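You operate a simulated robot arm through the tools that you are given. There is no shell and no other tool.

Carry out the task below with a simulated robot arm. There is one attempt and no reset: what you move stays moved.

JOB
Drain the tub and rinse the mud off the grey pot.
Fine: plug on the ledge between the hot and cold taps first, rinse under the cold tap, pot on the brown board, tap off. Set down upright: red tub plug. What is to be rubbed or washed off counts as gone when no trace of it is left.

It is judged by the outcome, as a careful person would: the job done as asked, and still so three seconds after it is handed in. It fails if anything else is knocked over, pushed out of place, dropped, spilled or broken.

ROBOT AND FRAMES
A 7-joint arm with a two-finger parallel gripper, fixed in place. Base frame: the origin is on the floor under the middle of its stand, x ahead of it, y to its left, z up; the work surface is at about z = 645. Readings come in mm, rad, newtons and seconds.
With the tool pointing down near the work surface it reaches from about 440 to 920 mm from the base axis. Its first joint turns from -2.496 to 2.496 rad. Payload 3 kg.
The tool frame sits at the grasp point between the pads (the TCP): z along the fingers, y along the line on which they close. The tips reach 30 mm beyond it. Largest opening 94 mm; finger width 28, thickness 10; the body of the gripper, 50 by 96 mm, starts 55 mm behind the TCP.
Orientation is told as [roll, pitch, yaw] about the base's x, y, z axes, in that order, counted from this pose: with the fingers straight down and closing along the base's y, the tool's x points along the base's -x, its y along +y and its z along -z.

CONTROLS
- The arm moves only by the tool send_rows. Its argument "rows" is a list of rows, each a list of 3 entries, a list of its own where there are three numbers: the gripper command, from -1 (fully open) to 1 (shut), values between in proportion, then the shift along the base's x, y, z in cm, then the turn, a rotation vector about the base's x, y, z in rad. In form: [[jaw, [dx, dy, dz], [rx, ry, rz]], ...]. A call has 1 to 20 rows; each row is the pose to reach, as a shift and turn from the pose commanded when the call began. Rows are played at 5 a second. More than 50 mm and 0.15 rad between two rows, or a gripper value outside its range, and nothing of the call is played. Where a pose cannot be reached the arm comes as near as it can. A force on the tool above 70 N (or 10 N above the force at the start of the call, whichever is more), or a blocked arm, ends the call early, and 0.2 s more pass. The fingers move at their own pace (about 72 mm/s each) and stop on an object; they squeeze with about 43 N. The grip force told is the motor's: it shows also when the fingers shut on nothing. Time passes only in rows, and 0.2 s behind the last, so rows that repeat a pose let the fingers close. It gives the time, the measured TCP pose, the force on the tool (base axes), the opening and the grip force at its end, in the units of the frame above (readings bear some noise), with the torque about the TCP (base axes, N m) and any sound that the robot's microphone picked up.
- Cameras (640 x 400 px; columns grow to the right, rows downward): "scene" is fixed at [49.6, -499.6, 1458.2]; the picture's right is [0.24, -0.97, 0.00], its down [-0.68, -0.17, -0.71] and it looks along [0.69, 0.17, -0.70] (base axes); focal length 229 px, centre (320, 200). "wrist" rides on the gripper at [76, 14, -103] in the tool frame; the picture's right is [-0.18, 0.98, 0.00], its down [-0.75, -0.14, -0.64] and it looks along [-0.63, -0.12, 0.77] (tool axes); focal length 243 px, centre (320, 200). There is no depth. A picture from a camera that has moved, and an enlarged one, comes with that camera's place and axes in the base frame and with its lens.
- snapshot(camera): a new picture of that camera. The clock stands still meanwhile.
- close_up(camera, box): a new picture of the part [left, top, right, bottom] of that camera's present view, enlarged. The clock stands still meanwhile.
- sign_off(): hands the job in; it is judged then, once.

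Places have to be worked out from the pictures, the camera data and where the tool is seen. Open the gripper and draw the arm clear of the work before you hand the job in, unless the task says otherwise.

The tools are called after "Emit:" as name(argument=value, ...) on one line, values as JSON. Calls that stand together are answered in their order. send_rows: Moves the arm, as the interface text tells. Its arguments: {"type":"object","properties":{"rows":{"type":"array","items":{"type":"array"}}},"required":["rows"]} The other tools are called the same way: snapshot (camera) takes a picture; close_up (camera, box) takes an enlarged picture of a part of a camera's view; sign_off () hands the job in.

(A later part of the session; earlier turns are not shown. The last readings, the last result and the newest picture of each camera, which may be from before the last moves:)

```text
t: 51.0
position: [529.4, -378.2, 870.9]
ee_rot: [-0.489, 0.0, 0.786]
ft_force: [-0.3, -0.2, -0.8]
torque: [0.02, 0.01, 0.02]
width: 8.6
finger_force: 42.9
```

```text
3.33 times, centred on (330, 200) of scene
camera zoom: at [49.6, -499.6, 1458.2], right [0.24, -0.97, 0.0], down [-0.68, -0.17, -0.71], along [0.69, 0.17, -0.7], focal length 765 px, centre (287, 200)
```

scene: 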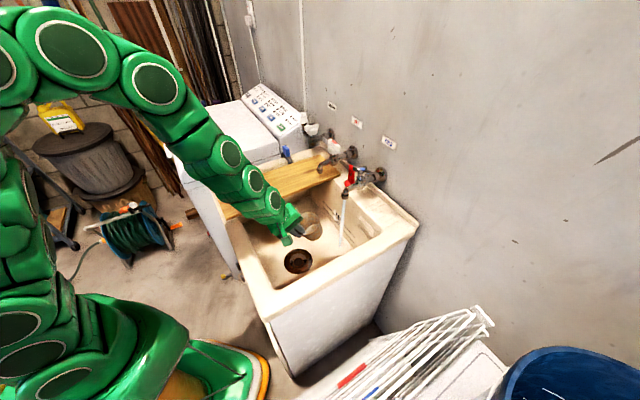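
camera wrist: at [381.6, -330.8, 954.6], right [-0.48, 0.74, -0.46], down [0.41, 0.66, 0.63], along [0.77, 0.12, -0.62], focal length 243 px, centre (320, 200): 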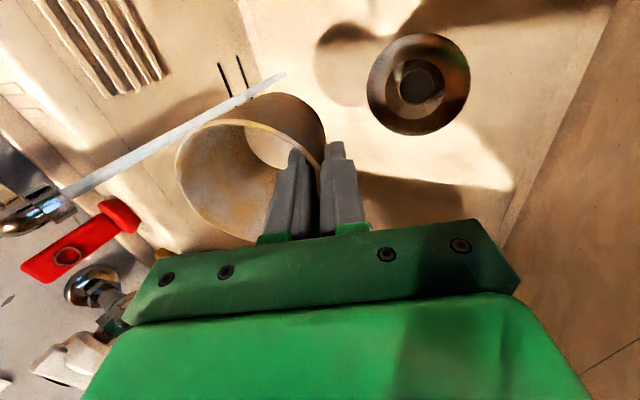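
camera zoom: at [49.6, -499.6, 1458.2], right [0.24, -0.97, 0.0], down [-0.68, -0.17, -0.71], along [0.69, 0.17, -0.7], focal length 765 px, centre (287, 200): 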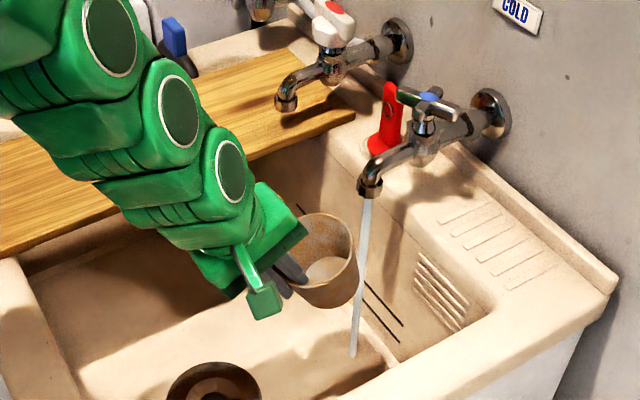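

The stream now passes just beyond the pot's far side and is well centred. I move 15 mm further so it strikes the far wall, and hold briefly.

Emit:
send_rows(rows=[[1, [0.5, -0.5, 0], [0, 0, 0]], [1, [1.06, -1.06, 0], [0, 0, 0]], [1, [1.06, -1.06, 0], [0, 0, 0]], [1, [1.06, -1.06, 0], [0, 0, 0]], [1, [1.06, -1.06, 0], [0, 0, 0]], [1, [1.06, -1.06, 0], [0, 0, 0]]])

Emit:
close_up(camera="wrist", box=[0, 0, 400, 250])

Emit:
close_up(camera="scene", box=[290, 160, 370, 240])

```text
t: 52.4
position: [539.3, -388.7, 869.7]
ee_rot: [-0.489, -0.003, 0.786]
ft_force: [-0.3, -0.4, -1.0]
torque: [-0.01, -0.02, 0.0]
width: 8.3
finger_force: 42.4
```

```text
1.60 times, centred on (200, 125) of wrist
camera zoom: at [442.0, -398.4, 954.4], right [-0.48, 0.74, -0.46], down [0.41, 0.66, 0.63], along [0.77, 0.12, -0.62], focal length 388 px, centre (512, 320)
```

zoom: 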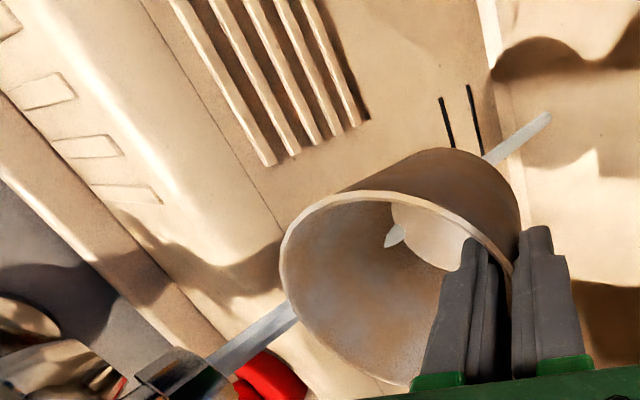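

```text
5.00 times, centred on (330, 200) of scene
camera zoom: at [49.6, -499.6, 1458.2], right [0.24, -0.97, 0.0], down [-0.68, -0.17, -0.71], along [0.69, 0.17, -0.7], focal length 1147 px, centre (270, 200)
```

zoom: 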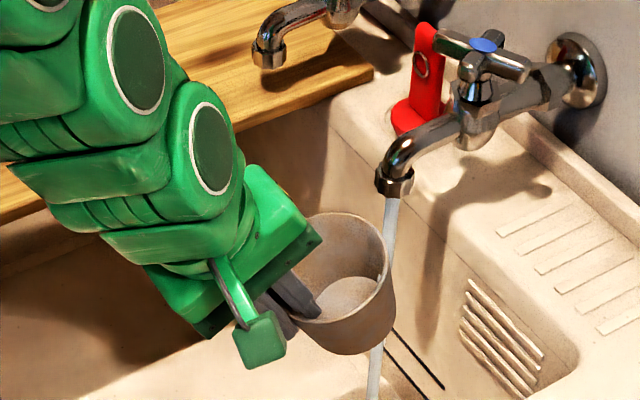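

Mud is fading on all visible faces while the stream strikes the pot. I hold it in the stream for a few seconds and then compare.

Emit:
send_rows(rows=[[1, [0, 0, 0], [0, 0, 0]], [1, [0, 0, 0], [0, 0, 0]], [1, [0.2, -0.2, 0], [0, 0, 0]], [1, [0.2, -0.2, 0], [0, 0, 0]], [1, [0.4, -0.4, 0], [0, 0, 0]], [1, [0.4, -0.4, 0], [0, 0, 0]], [1, [0.4, -0.4, 0], [0, 0, 0]], [1, [0.4, -0.4, 0], [0, 0, 0]], [1, [0.4, -0.4, 0], [0, 0, 0]], [1, [0.4, -0.4, 0], [0, 0, 0]]])

Emit:
close_up(camera="wrist", box=[0, 0, 400, 250])

Emit:
close_up(camera="scene", box=[290, 160, 370, 240])

```text
t: 54.6
position: [543.1, -392.6, 869.4]
ee_rot: [-0.488, -0.001, 0.786]
ft_force: [0.3, -0.2, -0.2]
torque: [0.0, 0.04, 0.01]
width: 8.3
finger_force: 42.3
```

```text
1.60 times, centred on (200, 125) of wrist
camera zoom: at [446.0, -402.7, 954.7], right [-0.48, 0.74, -0.46], down [0.41, 0.66, 0.63], along [0.77, 0.12, -0.62], focal length 388 px, centre (512, 320)
```

zoom: 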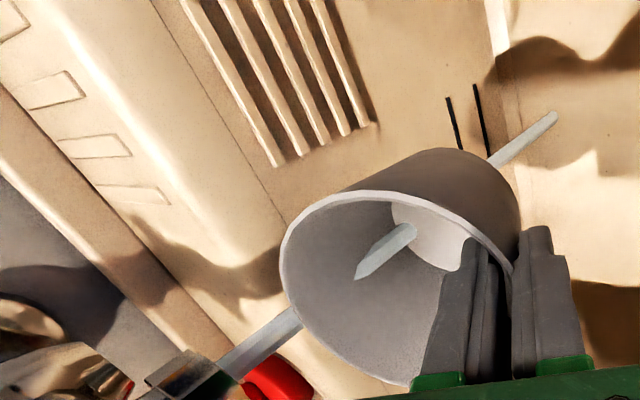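

```text
5.00 times, centred on (330, 200) of scene
camera zoom: at [49.6, -499.6, 1458.2], right [0.24, -0.97, 0.0], down [-0.68, -0.17, -0.71], along [0.69, 0.17, -0.7], focal length 1147 px, centre (270, 200)
```

zoom: 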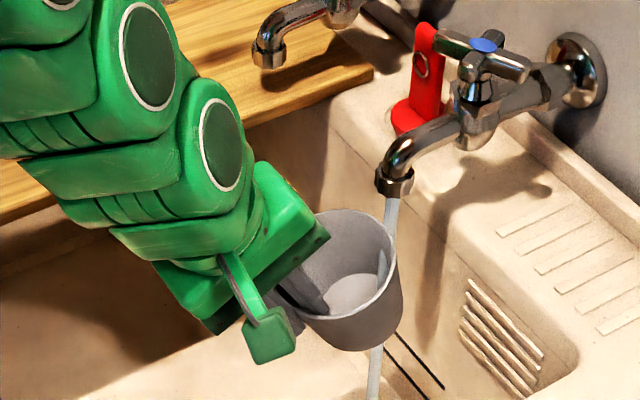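

The pot now looks clean grey. To be sure no trace is left, I hold it in the stream several seconds longer, with small shifts.

Emit:
send_rows(rows=[[1, [0, 0, 0], [0, 0, 0]], [1, [0.2, -0.2, 0], [0, 0, 0]], [1, [0.4, -0.4, 0], [0, 0, 0]], [1, [0.5, -0.5, 0], [0, 0, 0]], [1, [0.5, -0.5, 0], [0, 0, 0]], [1, [0.8, -0.2, 0], [0, 0, 0]], [1, [1.2, 0.2, 0], [0, 0, 0]], [1, [1.2, 0.2, 0], [0, 0, 0]], [1, [0.8, -0.2, 0], [0, 0, 0]], [1, [0.2, -0.8, 0], [0, 0, 0]], [1, [-0.2, -1.2, 0], [0, 0, 0]], [1, [-0.2, -1.2, 0], [0, 0, 0]], [1, [0.2, -0.8, 0], [0, 0, 0]], [1, [0.3, -0.3, 0], [0, 0, 0]], [1, [0, 0, 0], [0, 0, 0]], [1, [-0.3, 0.3, 0], [0, 0, 0]], [1, [-0.3, 0.3, 0], [0, 0, 0]], [1, [-0.3, 0.3, 0], [0, 0, 0]], [1, [0, 0, 0], [0, 0, 0]], [1, [0, 0, 0], [0, 0, 0]]])

Emit:
close_up(camera="wrist", box=[140, 60, 400, 250])

Emit:
close_up(camera="scene", box=[310, 190, 350, 240])

```text
t: 58.8
position: [542.5, -391.8, 871.1]
ee_rot: [-0.488, 0.001, 0.785]
ft_force: [-0.5, -0.2, -0.3]
torque: [0.01, 0.01, -0.03]
width: 8.5
finger_force: 42.0
```

```text
2.11 times, centred on (270, 155) of wrist
camera zoom: at [446.0, -402.4, 954.7], right [-0.48, 0.74, -0.46], down [0.41, 0.66, 0.63], along [0.77, 0.12, -0.62], focal length 511 px, centre (425, 295)
```

zoom: 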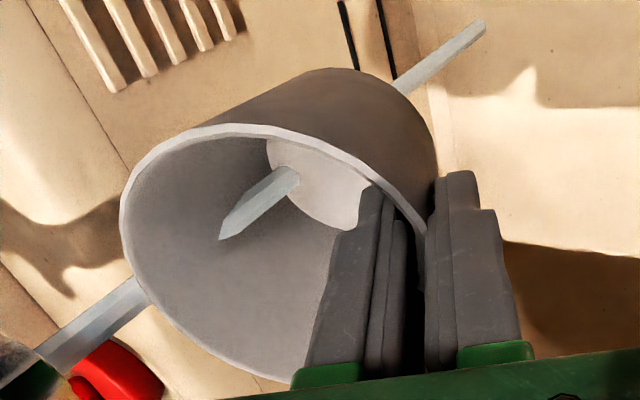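

```text
8.00 times, centred on (330, 215) of scene
camera zoom: at [49.6, -499.6, 1458.2], right [0.24, -0.97, 0.0], down [-0.68, -0.17, -0.71], along [0.69, 0.17, -0.7], focal length 1836 px, centre (240, 80)
```

zoom: 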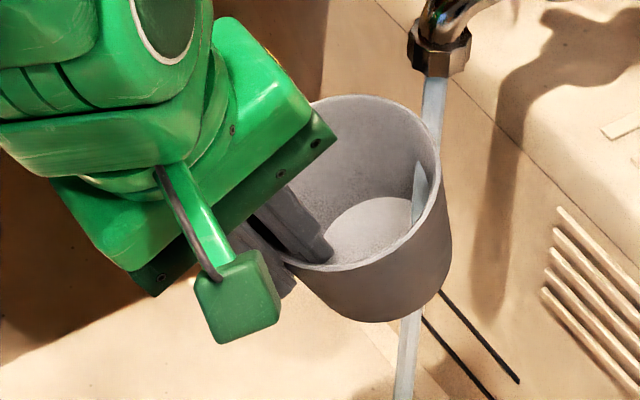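

It looks clean; I zoom tighter on the far outer wall to exclude faint remains.

Emit:
close_up(camera="wrist", box=[190, 85, 350, 185])

Emit:
close_up(camera="scene", box=[325, 195, 350, 225])

```text
4.00 times, centred on (270, 135) of wrist
camera zoom: at [446.0, -402.4, 954.7], right [-0.48, 0.74, -0.46], down [0.41, 0.66, 0.63], along [0.77, 0.12, -0.62], focal length 970 px, centre (520, 460)
```

zoom: 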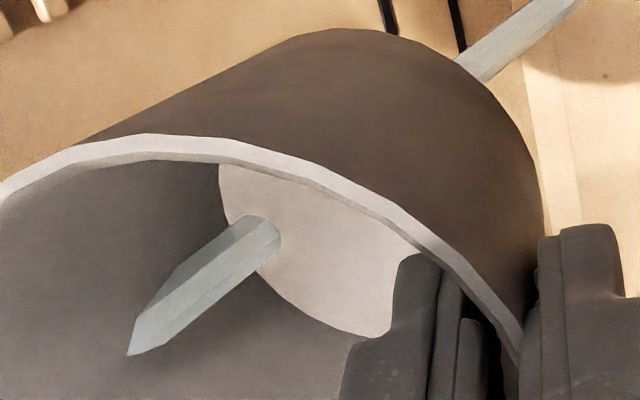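

```text
13.33 times, centred on (338, 210) of scene
camera zoom: at [49.6, -499.6, 1458.2], right [0.24, -0.97, 0.0], down [-0.68, -0.17, -0.71], along [0.69, 0.17, -0.7], focal length 3059 px, centre (87, 67)
```

zoom: 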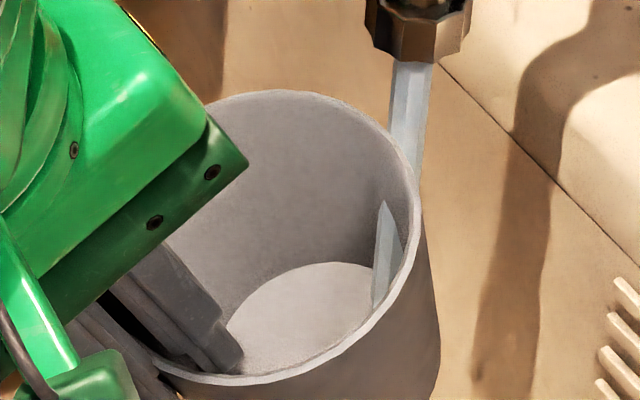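

Surfaces are uniformly grey with no blotches. I pull the pot back out of the stream, raise it over the tub and bring it upright again to inspect all around.

Emit:
send_rows(rows=[[1, [-2, 2, 0], [0, 0, 0]], [1, [-4.5, 4.5, 0], [0, 0, 0]], [1, [-6.5, 6.5, 2], [0, 0, 0]], [1, [-6.5, 6.5, 6], [0, 0, 0]], [1, [-6.5, 6.5, 10], [0, 0, 0]], [1, [-6.5, 6.5, 14], [0.06, 0.06, 0]], [1, [-6.5, 6.5, 18], [0.12, 0.12, 0]], [1, [-6.5, 6.5, 21], [0.18, 0.18, 0]], [1, [-6.5, 6.5, 23], [0.247, 0.247, 0]], [1, [-6.5, 6.5, 23], [0.247, 0.247, 0]]])

Emit:
close_up(camera="scene", box=[265, 130, 365, 230])

Emit:
snapshot(camera="wrist")

```text
t: 61.0
position: [478.6, -328.3, 1102.6]
ee_rot: [-0.14, 0.0, 0.786]
ft_force: [0.4, 0.2, -0.1]
torque: [0.0, 0.04, -0.02]
width: 8.3
finger_force: 42.7
```

```text
4.00 times, centred on (315, 180) of scene
camera zoom: at [49.6, -499.6, 1458.2], right [0.24, -0.97, 0.0], down [-0.68, -0.17, -0.71], along [0.69, 0.17, -0.7], focal length 918 px, centre (340, 280)
```

zoom: 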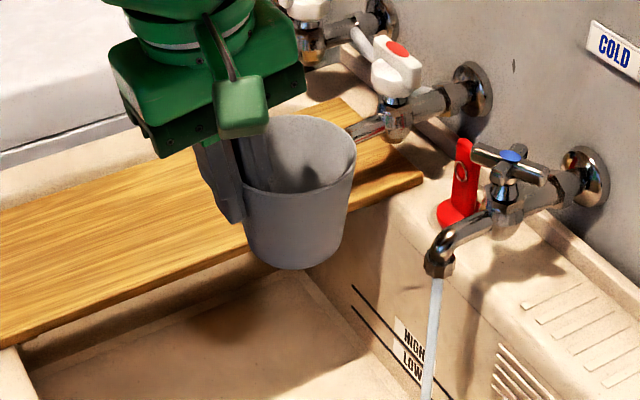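

```text
taken
camera wrist: at [403.6, -361.9, 1201.3], right [-0.56, 0.82, -0.14], down [0.57, 0.5, 0.66], along [0.6, 0.29, -0.74], focal length 243 px, centre (320, 200)
```

wrist: 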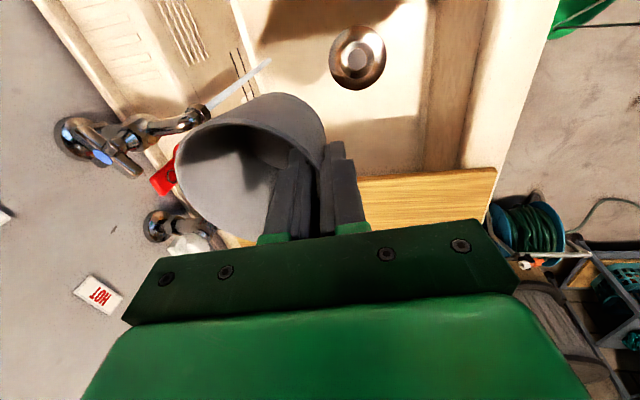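

The visible sides are clean grey. I turn the held pot about the vertical by −2 rad so that the scene camera sees the sides hidden so far.

Emit:
send_rows(rows=[[1, [0, 0, 0], [0, 0, -0.14]], [1, [0, 0, 0], [0, 0, -0.28]], [1, [0, 0, 0], [0, 0, -0.42]], [1, [0, 0, 0], [0, 0, -0.56]], [1, [0, 0, 0], [0, 0, -0.7]], [1, [0, 0, 0], [0, 0, -0.84]], [1, [0, 0, 0], [0, 0, -0.98]], [1, [0, 0, 0], [0, 0, -1.12]], [1, [0, 0, 0], [0, 0, -1.26]], [1, [0, 0, 0], [0, 0, -1.4]], [1, [0, 0, 0], [0, 0, -1.54]], [1, [0, 0, 0], [0, 0, -1.68]], [1, [0, 0, 0], [0, 0, -1.82]], [1, [0, 0, 0], [0, 0, -1.96]], [1, [0, 0, 0], [0, 0, -1.96]]])

Emit:
close_up(camera="scene", box=[240, 130, 360, 230])

Emit:
snapshot(camera="wrist")

```text
t: 64.2
position: [478.4, -327.6, 1101.0]
ee_rot: [-0.14, -0.001, -1.176]
ft_force: [-0.2, 0.1, -0.3]
torque: [-0.02, -0.01, -0.01]
width: 8.4
finger_force: 42.6
```

```text
4.00 times, centred on (300, 180) of scene
camera zoom: at [49.6, -499.6, 1458.2], right [0.24, -0.97, 0.0], down [-0.68, -0.17, -0.71], along [0.69, 0.17, -0.7], focal length 918 px, centre (400, 280)
```

zoom: 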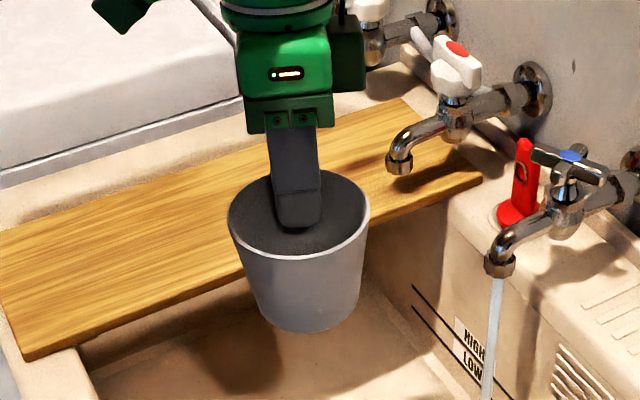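

```text
taken
camera wrist: at [474.8, -245.5, 1200.3], right [0.97, 0.2, -0.14], down [0.24, -0.72, 0.66], along [0.04, -0.67, -0.74], focal length 243 px, centre (320, 200)
```

wrist: 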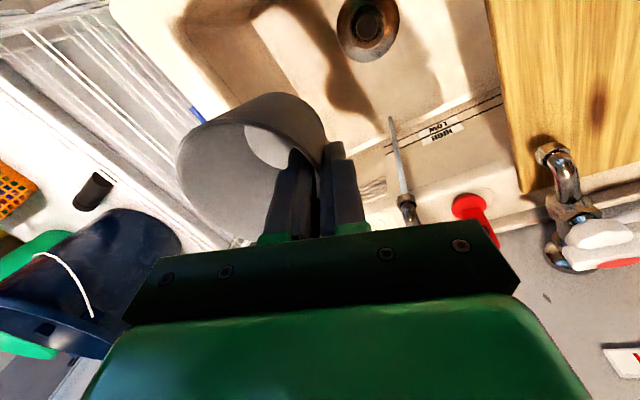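

All sides now seen are clean grey. I turn back to yaw 45° while carrying the pot over the brown board's middle, around pot centre (630,-180).

Emit:
send_rows(rows=[[1, [0.9, 1.3, 0], [0, 0, 0.14]], [1, [1.8, 2.6, 0], [0, 0, 0.28]], [1, [2.7, 3.9, 0], [0, 0, 0.42]], [1, [3.6, 5.2, 0], [0, 0, 0.56]], [1, [4.5, 6.5, 0], [0, 0, 0.7]], [1, [5.4, 7.8, 0], [0, 0, 0.84]], [1, [6.3, 9.1, 0], [0, 0, 0.98]], [1, [7.2, 10.4, 0], [0, 0, 1.12]], [1, [8.1, 11.7, 0], [0, 0, 1.26]], [1, [9.0, 13.0, 0], [0, 0, 1.4]], [1, [9.9, 14.3, 0], [0, 0, 1.54]], [1, [10.8, 15.6, 0], [0, 0, 1.68]], [1, [11.6, 16.7, 0], [0, 0, 1.82]], [1, [12.3, 17.7, 0], [0, 0, 1.96]], [1, [12.3, 17.7, 0], [0, 0, 1.96]]])

Emit:
snapshot(camera="wrist")

Emit:
close_up(camera="scene", box=[200, 100, 360, 230])

```text
t: 67.4
position: [601.7, -150.4, 1100.7]
ee_rot: [-0.138, 0.001, 0.786]
ft_force: [0.3, -0.2, -0.2]
torque: [-0.01, 0.0, 0.0]
width: 8.5
finger_force: 42.6
```

```text
taken
camera wrist: at [527.0, -183.4, 1200.6], right [-0.56, 0.82, -0.14], down [0.57, 0.5, 0.66], along [0.6, 0.29, -0.74], focal length 243 px, centre (320, 200)
```

wrist: 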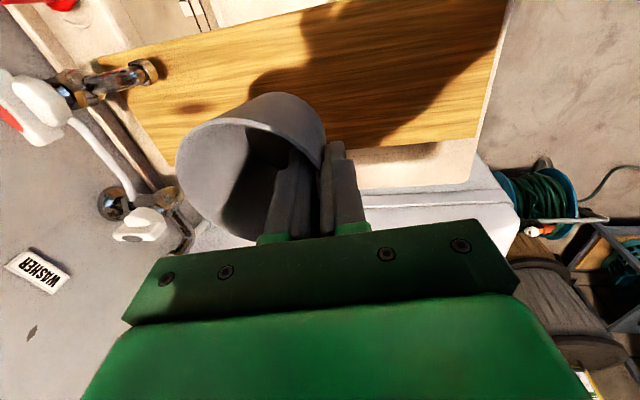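

```text
3.08 times, centred on (280, 165) of scene
camera zoom: at [49.6, -499.6, 1458.2], right [0.24, -0.97, 0.0], down [-0.68, -0.17, -0.71], along [0.69, 0.17, -0.7], focal length 706 px, centre (443, 308)
```

zoom: 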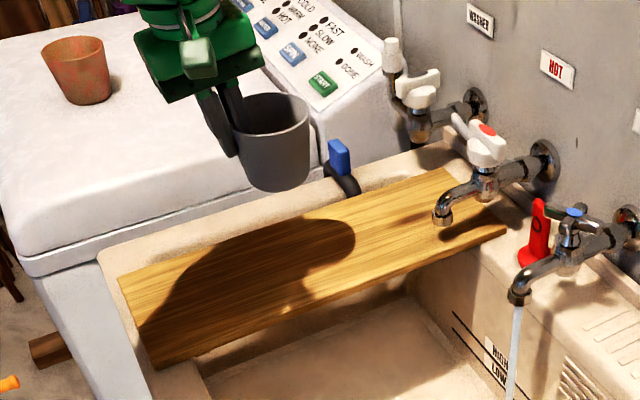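

The pot centre is over the board's middle (≈(631,-179); board spans x+y from ~345 to ~563). I lower it to just above the board.

Emit:
send_rows(rows=[[1, [0, 0, -2.5], [0, 0, 0]], [1, [0, 0, -5], [0, 0, 0]], [1, [0, 0, -7], [0, 0, 0]], [1, [0, 0, -8.5], [0, 0, 0]], [1, [0, 0, -8.5], [0, 0, 0]]])

Emit:
close_up(camera="scene", box=[220, 110, 320, 210])

Emit:
snapshot(camera="wrist")

```text
t: 68.6
position: [602.3, -150.3, 1015.8]
ee_rot: [-0.14, -0.001, 0.786]
ft_force: [0.2, 1.4, -0.1]
torque: [0.01, 0.02, -0.03]
width: 8.6
finger_force: 42.6
```

```text
4.00 times, centred on (270, 160) of scene
camera zoom: at [49.6, -499.6, 1458.2], right [0.24, -0.97, 0.0], down [-0.68, -0.17, -0.71], along [0.69, 0.17, -0.7], focal length 918 px, centre (520, 360)
```

zoom: 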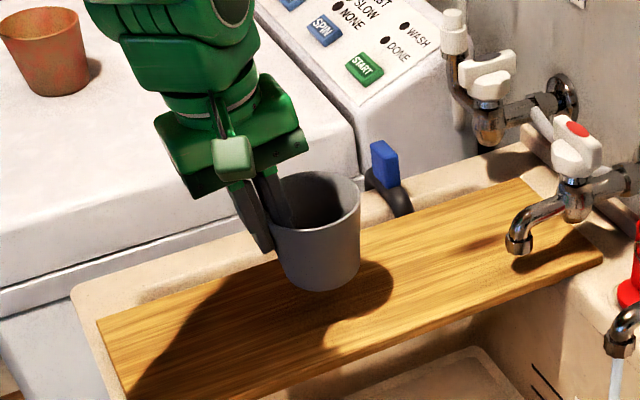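

```text
taken
camera wrist: at [527.3, -183.8, 1115.4], right [-0.56, 0.82, -0.14], down [0.57, 0.5, 0.66], along [0.6, 0.29, -0.74], focal length 243 px, centre (320, 200)
```

wrist: 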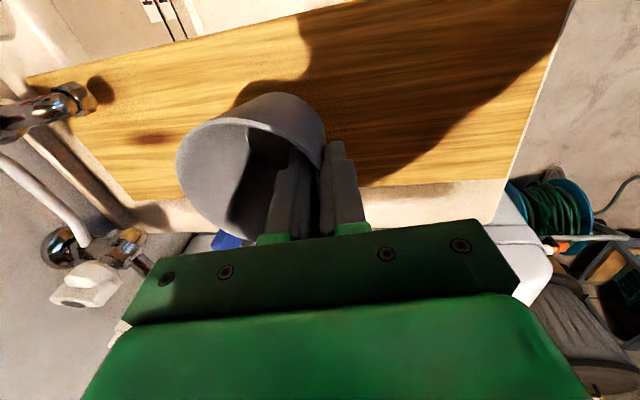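

The pot hovers over the board's middle with about 2 cm to go. I lower stepwise with force checks.

Emit:
send_rows(rows=[[1, [0, 0, -0.5], [0, 0, 0]], [1, [0, 0, -1.0], [0, 0, 0]], [1, [0, 0, -1.0], [0, 0, 0]]])

Emit:
send_rows(rows=[[1, [0, 0, -0.3], [0, 0, 0]], [1, [0, 0, -0.5], [0, 0, 0]], [1, [0, 0, -0.5], [0, 0, 0]]])

Emit:
close_up(camera="scene", box=[250, 130, 330, 210])

```text
t: 69.4
position: [601.6, -150.1, 1005.8]
ee_rot: [-0.139, 0.0, 0.786]
ft_force: [-0.1, -0.1, -0.5]
torque: [0.08, 0.0, -0.03]
width: 8.2
finger_force: 42.1
```

```text
t: 70.2
position: [602.7, -149.9, 1001.0]
ee_rot: [-0.14, 0.001, 0.785]
ft_force: [-0.7, 0.1, 0.6]
torque: [0.02, 0.0, 0.02]
width: 8.3
finger_force: 42.4
```

```text
5.00 times, centred on (290, 170) of scene
camera zoom: at [49.6, -499.6, 1458.2], right [0.24, -0.97, 0.0], down [-0.68, -0.17, -0.71], along [0.69, 0.17, -0.7], focal length 1147 px, centre (470, 350)
```

zoom: 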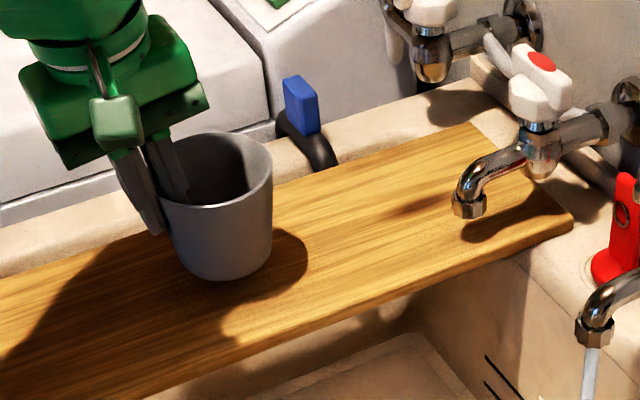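

No contact yet at z≈1001; the gap is now small. I continue in 3 mm steps.

Emit:
send_rows(rows=[[1, [0, 0, -0.2], [0, 0, 0]], [1, [0, 0, -0.3], [0, 0, 0]], [1, [0, 0, -0.3], [0, 0, 0]]])

Emit:
send_rows(rows=[[1, [0, 0, -0.2], [0, 0, 0]], [1, [0, 0, -0.3], [0, 0, 0]], [1, [0, 0, -0.3], [0, 0, 0]]])

Emit:
close_up(camera="scene", box=[250, 130, 330, 210])

```text
t: 71.0
position: [602.2, -149.4, 997.8]
ee_rot: [-0.14, -0.001, 0.784]
ft_force: [-0.1, 0.0, -0.6]
torque: [0.02, 0.01, 0.03]
width: 8.6
finger_force: 41.9
```

```text
t: 71.8
position: [601.9, -151.4, 995.6]
ee_rot: [-0.141, 0.0, 0.784]
ft_force: [-0.7, -0.5, -0.6]
torque: [0.02, 0.04, 0.01]
width: 8.3
finger_force: 42.1
```

```text
5.00 times, centred on (290, 170) of scene
camera zoom: at [49.6, -499.6, 1458.2], right [0.24, -0.97, 0.0], down [-0.68, -0.17, -0.71], along [0.69, 0.17, -0.7], focal length 1147 px, centre (470, 350)
```

zoom: 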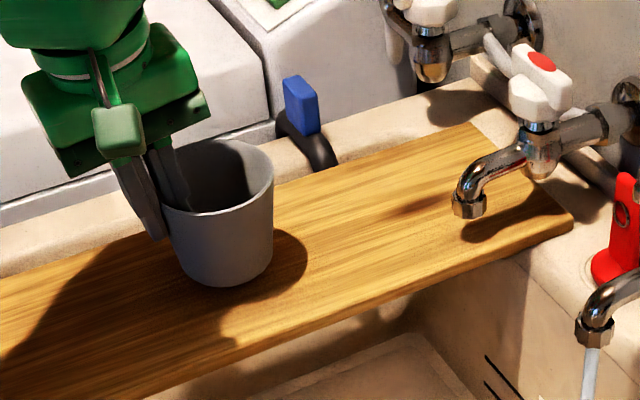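

Still free of contact, the pot's shadow is closing in. I keep lowering in small steps.

Emit:
send_rows(rows=[[1, [0, 0, -0.2], [0, 0, 0]], [1, [0, 0, -0.3], [0, 0, 0]], [1, [0, 0, -0.3], [0, 0, 0]]])

Emit:
send_rows(rows=[[1, [0, 0, -0.2], [0, 0, 0]], [1, [0, 0, -0.3], [0, 0, 0]], [1, [0, 0, -0.3], [0, 0, 0]]])

Emit:
close_up(camera="scene", box=[250, 130, 330, 210])

```text
t: 72.6
position: [601.1, -150.5, 992.9]
ee_rot: [-0.139, 0.0, 0.785]
ft_force: [1.0, 0.3, -0.5]
torque: [0.01, 0.01, 0.03]
width: 8.2
finger_force: 41.7
```

```text
t: 73.4
position: [601.0, -149.9, 989.6]
ee_rot: [-0.138, -0.001, 0.786]
ft_force: [0.3, 0.7, -0.2]
torque: [0.0, 0.02, -0.03]
width: 8.4
finger_force: 42.5
```

```text
5.00 times, centred on (290, 170) of scene
camera zoom: at [49.6, -499.6, 1458.2], right [0.24, -0.97, 0.0], down [-0.68, -0.17, -0.71], along [0.69, 0.17, -0.7], focal length 1147 px, centre (470, 350)
```

zoom: 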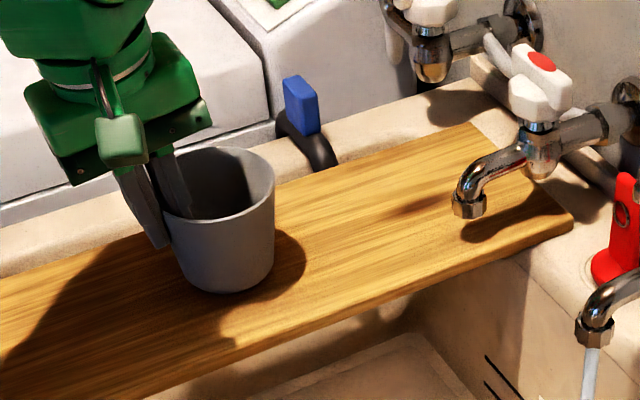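

Continuing the gentle lowering until contact force shows.

Emit:
send_rows(rows=[[1, [0, 0, -0.2], [0, 0, 0]], [1, [0, 0, -0.3], [0, 0, 0]], [1, [0, 0, -0.3], [0, 0, 0]]])

Emit:
send_rows(rows=[[1, [0, 0, -0.2], [0, 0, 0]], [1, [0, 0, -0.2], [0, 0, 0]]])

Emit:
send_rows(rows=[[1, [0, 0, -0.2], [0, 0, 0]], [1, [0, 0, -0.2], [0, 0, 0]]])

Emit:
close_up(camera="scene", box=[250, 130, 330, 210])

```text
t: 74.2
position: [601.2, -150.4, 986.1]
ee_rot: [-0.14, 0.001, 0.784]
ft_force: [-0.7, 0.2, -0.7]
torque: [0.0, 0.04, 0.03]
width: 8.4
finger_force: 42.1
```

```text
t: 74.8
position: [601.6, -150.2, 983.8]
ee_rot: [-0.139, 0.0, 0.787]
ft_force: [0.3, -0.1, -0.6]
torque: [0.03, 0.0, -0.01]
width: 8.3
finger_force: 42.8
```

```text
t: 75.4
position: [602.3, -150.0, 982.6]
ee_rot: [-0.14, 0.001, 0.786]
ft_force: [-0.4, -1.0, -1.1]
torque: [0.02, 0.06, -0.03]
width: 8.2
finger_force: 42.5
```

```text
5.00 times, centred on (290, 170) of scene
camera zoom: at [49.6, -499.6, 1458.2], right [0.24, -0.97, 0.0], down [-0.68, -0.17, -0.71], along [0.69, 0.17, -0.7], focal length 1147 px, centre (470, 350)
```

zoom: 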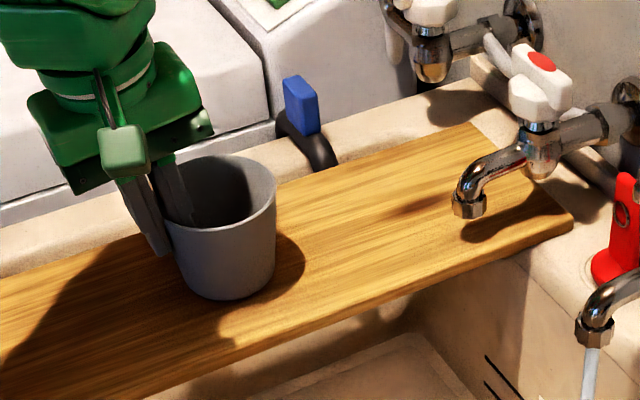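

Still no contact at z≈982; I continue in 2 mm steps.

Emit:
send_rows(rows=[[1, [0, 0, -0.2], [0, 0, 0]], [1, [0, 0, -0.2], [0, 0, 0]]])

Emit:
send_rows(rows=[[1, [0, 0, -0.2], [0, 0, 0]], [1, [0, 0, -0.2], [0, 0, 0]]])

Emit:
send_rows(rows=[[1, [0, 0, -0.2], [0, 0, 0]], [1, [0, 0, -0.2], [0, 0, 0]]])

Emit:
close_up(camera="scene", box=[250, 130, 330, 210])

```text
t: 76.0
position: [600.9, -149.2, 979.8]
ee_rot: [-0.139, 0.0, 0.787]
ft_force: [-0.7, 0.0, -1.4]
torque: [0.01, 0.03, 0.01]
width: 8.3
finger_force: 42.4
```

```text
t: 76.6
position: [601.6, -150.4, 978.7]
ee_rot: [-0.141, 0.001, 0.786]
ft_force: [1.1, -0.2, -0.1]
torque: [0.03, 0.01, 0.02]
width: 8.1
finger_force: 41.9
```

```text
t: 77.2
position: [601.9, -150.3, 977.3]
ee_rot: [-0.141, 0.0, 0.785]
ft_force: [-3.3, 3.2, 17.0]
torque: [-0.18, 0.21, -0.03]
width: 8.4
finger_force: 43.0
```

```text
5.00 times, centred on (290, 170) of scene
camera zoom: at [49.6, -499.6, 1458.2], right [0.24, -0.97, 0.0], down [-0.68, -0.17, -0.71], along [0.69, 0.17, -0.7], focal length 1147 px, centre (470, 350)
```

zoom: 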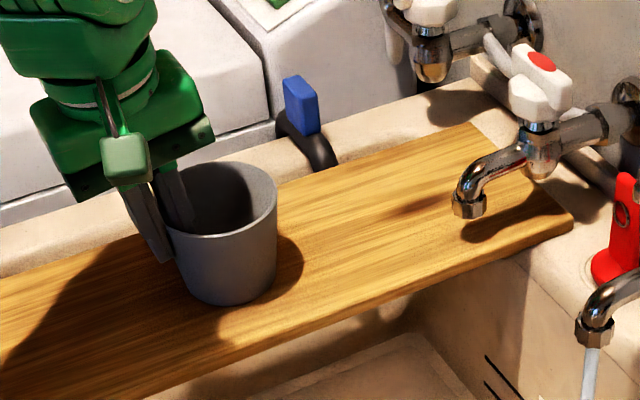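

Contact at z≈977 (17 N): the pot rests on the board. I relieve slightly and open the fingers.

Emit:
send_rows(rows=[[1, [0, 0, 0.1], [0, 0, 0]], [0.7, [0, 0, 0.1], [0, 0, 0]], [0.5, [0, 0, 0.1], [0, 0, 0]], [0.3, [0, 0, 0.1], [0, 0, 0]], [0.3, [0, 0, 0.1], [0, 0, 0]]])

Emit:
close_up(camera="wrist", box=[160, 60, 400, 250])

Emit:
close_up(camera="scene", box=[250, 130, 330, 210])

```text
t: 78.4
position: [600.9, -150.1, 976.6]
ee_rot: [-0.138, 0.0, 0.786]
ft_force: [0.7, 0.1, 0.1]
torque: [0.03, 0.0, -0.02]
width: 33.2
finger_force: 0.0
```

```text
2.11 times, centred on (280, 155) of wrist
camera zoom: at [526.8, -183.6, 1076.8], right [-0.56, 0.82, -0.14], down [0.57, 0.5, 0.66], along [0.6, 0.29, -0.74], focal length 511 px, centre (404, 295)
```

zoom: 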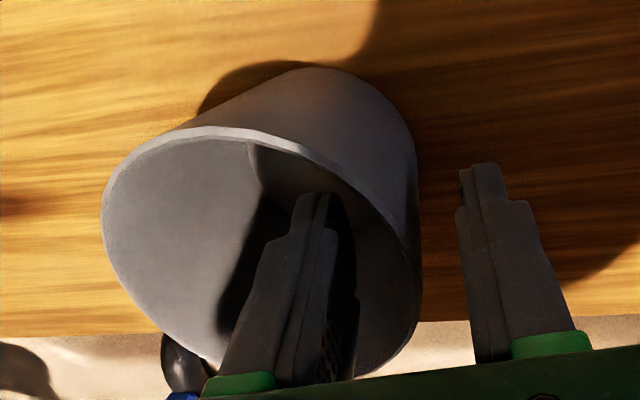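

```text
5.00 times, centred on (290, 170) of scene
camera zoom: at [49.6, -499.6, 1458.2], right [0.24, -0.97, 0.0], down [-0.68, -0.17, -0.71], along [0.69, 0.17, -0.7], focal length 1147 px, centre (470, 350)
```

zoom: 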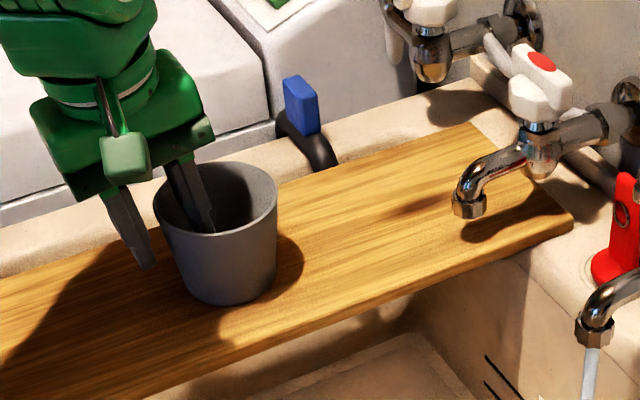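

The pot stands free with both fingers clear of its wall. I lift straight up, then look at the formerly gripped spot.

Emit:
send_rows(rows=[[0.3, [0, 0, 1], [0, 0, 0]], [0.3, [0, 0, 3], [0, 0, 0]], [0.3, [0, 0, 6], [0, 0, 0]], [0.3, [0, 0, 9], [0, 0, 0]], [0.3, [0, 0, 12], [0, 0, 0]], [0.3, [1, -1, 13], [0.05, 0.05, 0]], [0.3, [3, -3, 13], [0.099, 0.099, 0]], [0.3, [5, -5, 13], [0.099, 0.099, 0]], [0.3, [5, -5, 13], [0.099, 0.099, 0]]])

Emit:
snapshot(camera="wrist")

Emit:
close_up(camera="scene", box=[240, 120, 340, 220])

```text
t: 80.4
position: [651.6, -200.0, 1106.5]
ee_rot: [0.001, 0.0, 0.784]
ft_force: [0.4, -0.7, 0.0]
torque: [0.0, -0.02, -0.03]
width: 32.8
finger_force: 0.0
```

```text
taken
camera wrist: at [587.0, -243.4, 1209.6], right [-0.57, 0.82, 0.0], down [0.63, 0.43, 0.64], along [0.53, 0.36, -0.77], focal length 243 px, centre (320, 200)
```

wrist: 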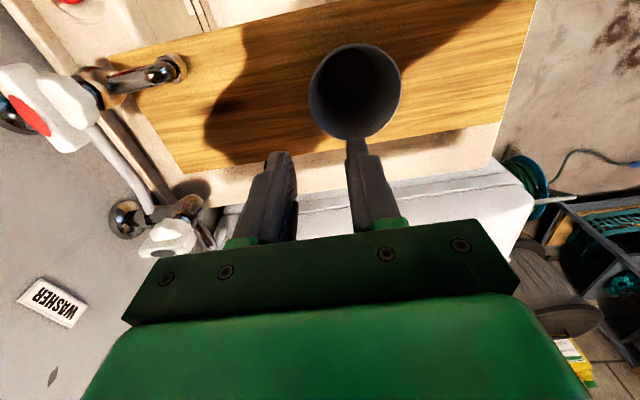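

```text
4.00 times, centred on (290, 170) of scene
camera zoom: at [49.6, -499.6, 1458.2], right [0.24, -0.97, 0.0], down [-0.68, -0.17, -0.71], along [0.69, 0.17, -0.7], focal length 918 px, centre (440, 320)
```

zoom: 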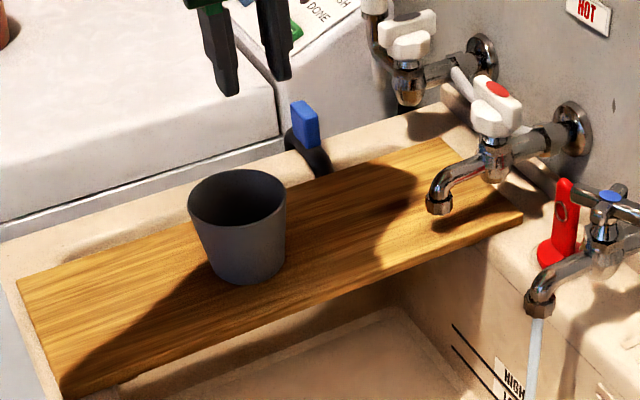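

The pot stands upright on the board. I turn and move so the wrist camera can see its side that faced the fingers.

Emit:
send_rows(rows=[[0.3, [0.1, 1.8, 0], [0, 0, -0.131]], [0.3, [0.2, 3.6, 0], [0, 0, -0.262]], [0.3, [0.3, 5.4, 0], [0, 0, -0.393]], [0.3, [0.4, 7.2, 0], [0, 0, -0.524]], [0.3, [0.5, 9.0, -0.5], [0, 0, -0.655]], [0.3, [0.6, 10.8, -1], [0, 0, -0.786]], [0.3, [0.7, 12.6, -1.5], [0, 0, -0.917]], [0.3, [0.8, 14.4, -2], [0, 0, -1.048]], [0.3, [0.9, 16.2, -2.5], [0, 0, -1.179]], [0.3, [0.95, 17.9, -2.6], [0, 0, -1.309]], [0.3, [0.95, 17.9, -2.6], [0, 0, -1.309]]])

Emit:
snapshot(camera="wrist")

Emit:
close_up(camera="scene", box=[240, 120, 340, 220])

```text
t: 82.8
position: [660.8, -21.6, 1080.0]
ee_rot: [0.001, 0.001, -0.525]
ft_force: [0.4, 0.0, -0.9]
torque: [-0.01, 0.0, -0.01]
width: 32.7
finger_force: 0.1
```

```text
taken
camera wrist: at [601.7, 30.2, 1183.4], right [0.65, 0.76, 0.0], down [0.58, -0.5, 0.64], along [0.49, -0.42, -0.77], focal length 243 px, centre (320, 200)
```

wrist: 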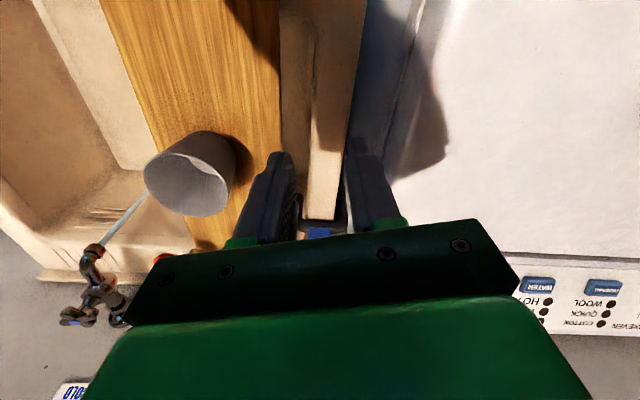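

```text
4.00 times, centred on (290, 170) of scene
camera zoom: at [49.6, -499.6, 1458.2], right [0.24, -0.97, 0.0], down [-0.68, -0.17, -0.71], along [0.69, 0.17, -0.7], focal length 918 px, centre (440, 320)
```

zoom: 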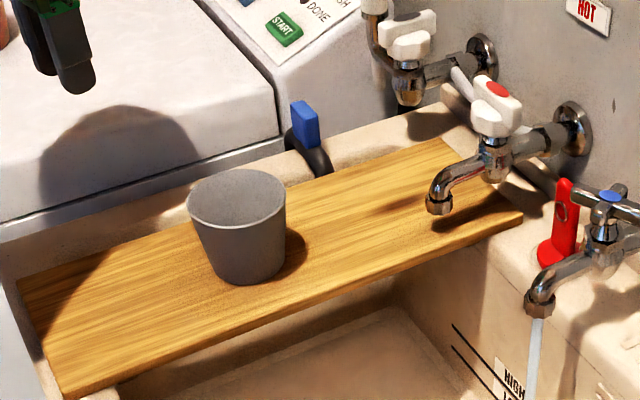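

I zoom in on the pot from both cameras to check cleanliness and whether it holds any water.

Emit:
close_up(camera="wrist", box=[130, 115, 260, 225])

Emit:
close_up(camera="scene", box=[280, 155, 320, 195])

```text
3.64 times, centred on (195, 170) of wrist
camera zoom: at [601.7, 30.2, 1183.4], right [0.65, 0.76, 0.0], down [0.58, -0.5, 0.64], along [0.49, -0.42, -0.77], focal length 882 px, centre (774, 309)
```

zoom: 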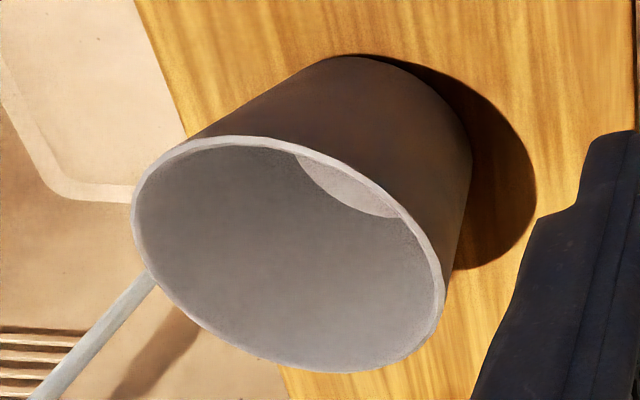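

```text
10.00 times, centred on (300, 175) of scene
camera zoom: at [49.6, -499.6, 1458.2], right [0.24, -0.97, 0.0], down [-0.68, -0.17, -0.71], along [0.69, 0.17, -0.7], focal length 2294 px, centre (520, 450)
```

zoom: 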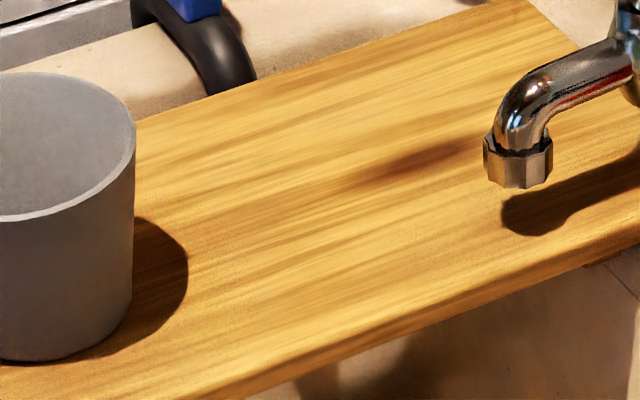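

The pot is empty and grey. I look very closely at its shaded side to distinguish wood reflection from any mud.

Emit:
close_up(camera="wrist", box=[180, 125, 240, 170])

Emit:
close_up(camera="scene", box=[280, 155, 320, 200])

```text
8.89 times, centred on (210, 148) of wrist
camera zoom: at [601.7, 30.2, 1183.4], right [0.65, 0.76, 0.0], down [0.58, -0.5, 0.64], along [0.49, -0.42, -0.77], focal length 2157 px, centre (1298, 667)
```

zoom: 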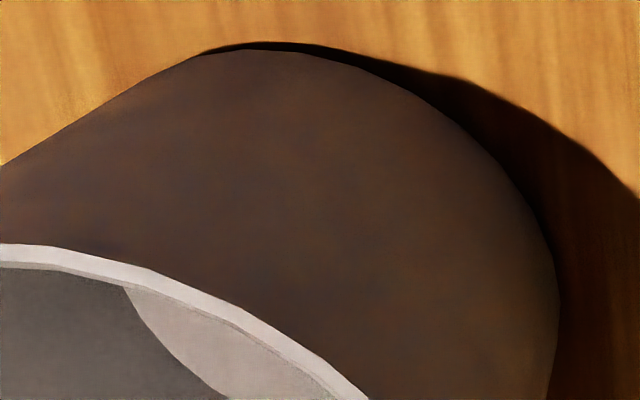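

```text
8.89 times, centred on (300, 178) of scene
camera zoom: at [49.6, -499.6, 1458.2], right [0.24, -0.97, 0.0], down [-0.68, -0.17, -0.71], along [0.69, 0.17, -0.7], focal length 2039 px, centre (498, 400)
```

zoom: 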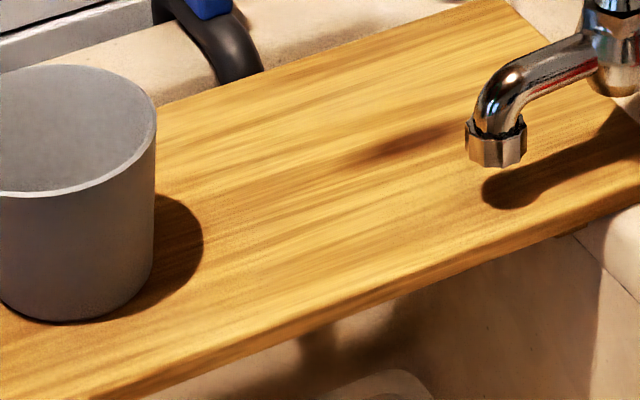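

The inside, rim and lit sides are clean grey, and the shaded wall shows only uniform wood-coloured reflection. Now I return high over the tub to the cold tap handle, with yaw 0.48 as when I released it, to turn it off.

Emit:
send_rows(rows=[[0, [-1.2, -3.5, 1.2], [0, 0, 0.084]], [-0.3, [-2.6, -7.2, 2.4], [0, 0, 0.168]], [-0.6, [-4.0, -11, 3.5], [0, 0, 0.252]], [-0.8, [-5.0, -15, 3.5], [0, 0, 0.336]], [-0.8, [-5.5, -19, 3.5], [0, 0, 0.42]], [-0.8, [-5.5, -23, 3.5], [0, 0, 0.504]], [-0.8, [-5.5, -27, 3.5], [0, 0, 0.588]], [-0.8, [-5.0, -31, 3.5], [0, 0, 0.672]], [-0.8, [-4.0, -35, 3.5], [0, 0, 0.756]], [-0.8, [-3.0, -39, 3.5], [0, 0, 0.84]], [-0.8, [-2.0, -43, 3.5], [0, 0, 0.924]], [-0.8, [-1.33, -47.0, 3.2], [0, 0, 1.006]], [-0.8, [-1.33, -47.0, 3.2], [0, 0, 1.006]]])

Emit:
snapshot(camera="wrist")

Emit:
snapshot(camera="scene")

```text
t: 85.6
position: [646.5, -491.7, 1112.4]
ee_rot: [0.001, 0.0, 0.482]
ft_force: [-0.1, -0.3, 0.8]
torque: [0.01, 0.0, 0.02]
width: 84.5
finger_force: 0.0
```

```text
taken
camera wrist: at [572.5, -512.9, 1214.6], right [-0.29, 0.96, 0.0], down [0.73, 0.23, 0.64], along [0.61, 0.19, -0.77], focal length 243 px, centre (320, 200)
```

wrist: 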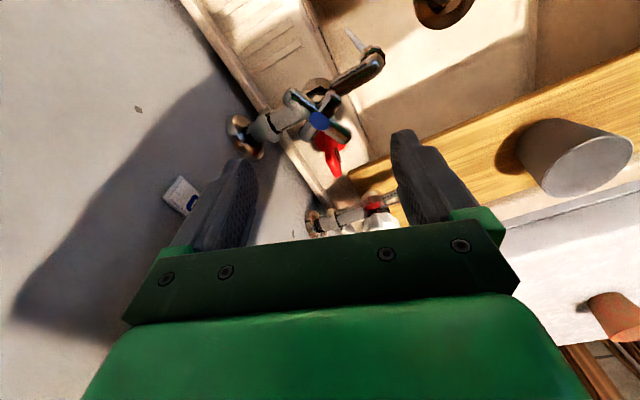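

```text
taken
```

scene: 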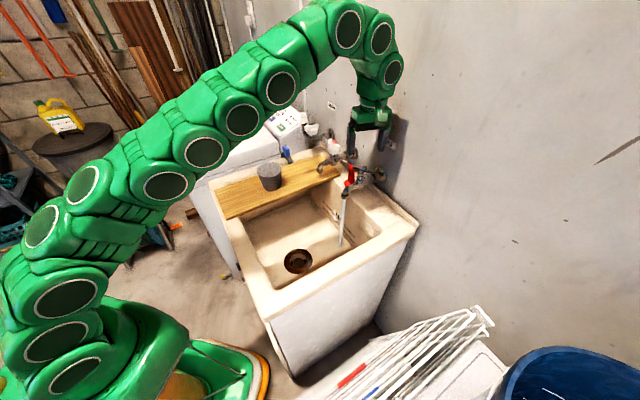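

The pot sits fine on the board and water still runs. I verify the handle's orientation relative to the fingers before descending.

Emit:
close_up(camera="wrist", box=[220, 60, 420, 200])

Emit:
close_up(camera="wrist", box=[500, 100, 640, 210])

```text
2.86 times, centred on (320, 130) of wrist
camera zoom: at [572.5, -512.9, 1214.6], right [-0.29, 0.96, 0.0], down [0.73, 0.23, 0.64], along [0.61, 0.19, -0.77], focal length 693 px, centre (320, 400)
```

zoom: 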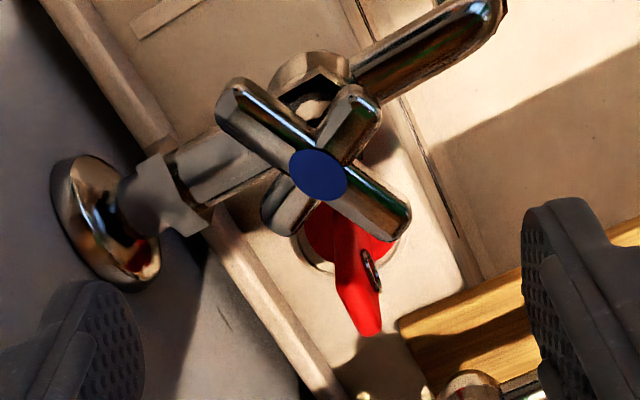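

```text
3.64 times, centred on (570, 155) of wrist
camera zoom: at [572.5, -512.9, 1214.6], right [-0.29, 0.96, 0.0], down [0.73, 0.23, 0.64], along [0.61, 0.19, -0.77], focal length 882 px, centre (-589, 364)
```

zoom: 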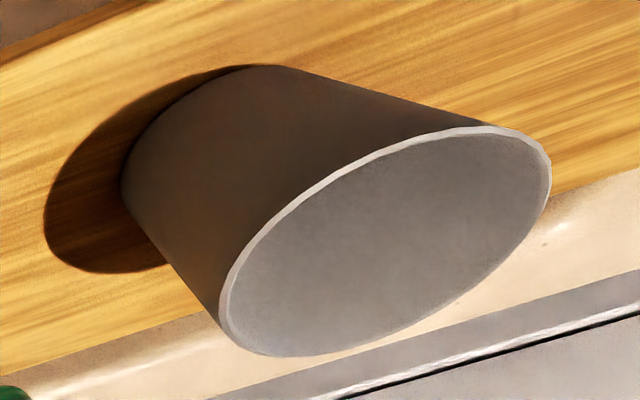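

The same brownish tint appears on a side I had already seen to be clean grey, so it is just wood reflection. Handle orientation matches the fingers; I descend around the handle.

Emit:
send_rows(rows=[[-0.8, [0.05, 0, -2.5], [0, 0, 0]], [-0.8, [0.05, 0, -5], [0, 0, 0]], [-0.8, [0.05, 0, -7], [0, 0, 0]], [-0.8, [0.05, 0, -8.5], [0, 0, 0]], [-0.8, [0.05, 0, -8.5], [0, 0, 0]]])

Emit:
close_up(camera="wrist", box=[200, 60, 440, 240])

```text
t: 86.8
position: [648.1, -491.1, 1027.2]
ee_rot: [0.001, 0.001, 0.484]
ft_force: [1.2, 0.2, -0.2]
torque: [-0.03, -0.01, 0.01]
width: 84.4
finger_force: 0.1
```

```text
2.22 times, centred on (320, 150) of wrist
camera zoom: at [572.7, -512.8, 1130.3], right [-0.29, 0.96, 0.0], down [0.73, 0.22, 0.64], along [0.61, 0.19, -0.77], focal length 539 px, centre (320, 311)
```

zoom: 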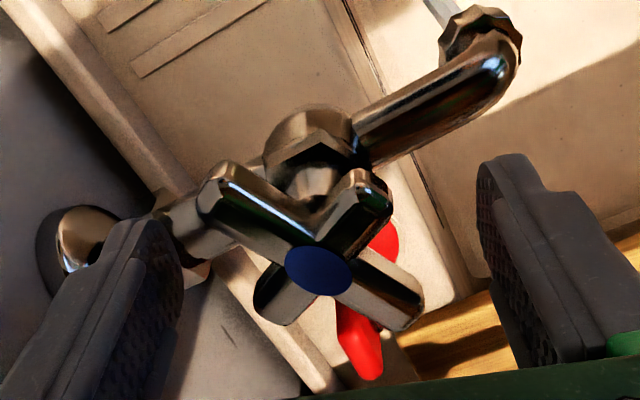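

The handle is centred between the fingers. I close on it and turn clockwise back to the start position.

Emit:
send_rows(rows=[[-0.4, [0, 0, 0], [0, 0, 0]], [0, [0, 0, 0], [0, 0, 0]], [0.3, [0, 0, 0], [0, 0, 0]], [0.3, [0, 0, 0], [0, 0, 0]], [0.3, [0, 0, 0], [0, 0, -0.08]], [0.3, [0, 0, 0], [0, 0, -0.16]], [0.3, [0, 0, 0], [0, 0, -0.24]], [0.3, [0, 0, 0], [0, 0, -0.24]]])

Emit:
close_up(camera="wrist", box=[200, 0, 440, 240])

Emit:
close_up(camera="scene", box=[280, 120, 420, 280])

```text
t: 88.6
position: [647.4, -490.8, 1027.3]
ee_rot: [0.0, 0.002, 0.24]
ft_force: [-15.2, 8.6, -3.2]
torque: [0.29, -0.15, 0.02]
width: 44.7
finger_force: 44.9
```

```text
1.67 times, centred on (320, 120) of wrist
camera zoom: at [569.5, -494.9, 1130.5], right [-0.06, 1.0, 0.0], down [0.77, 0.04, 0.64], along [0.64, 0.04, -0.77], focal length 404 px, centre (320, 333)
```

zoom: 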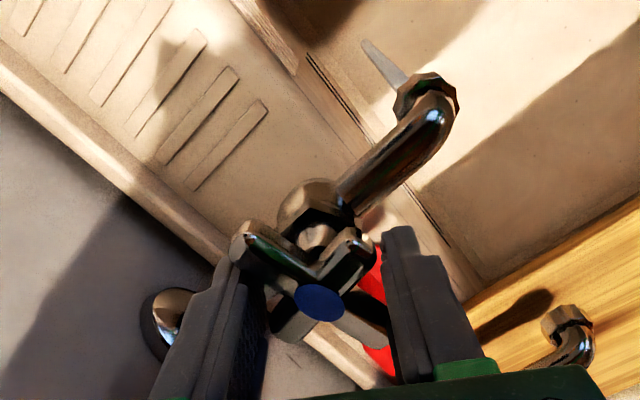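

```text
2.50 times, centred on (350, 200) of scene
camera zoom: at [49.6, -499.6, 1458.2], right [0.24, -0.97, 0.0], down [-0.68, -0.17, -0.71], along [0.69, 0.17, -0.7], focal length 574 px, centre (245, 200)
```

zoom: 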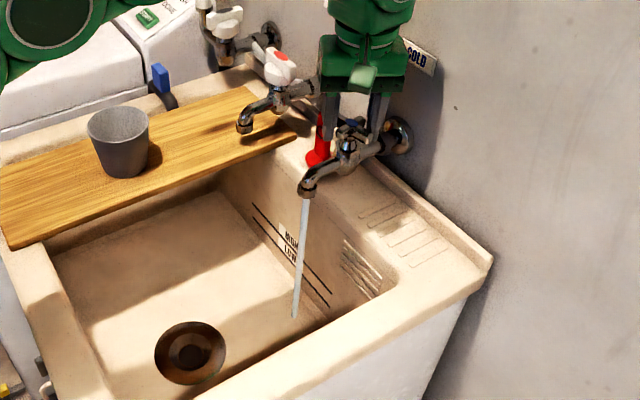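

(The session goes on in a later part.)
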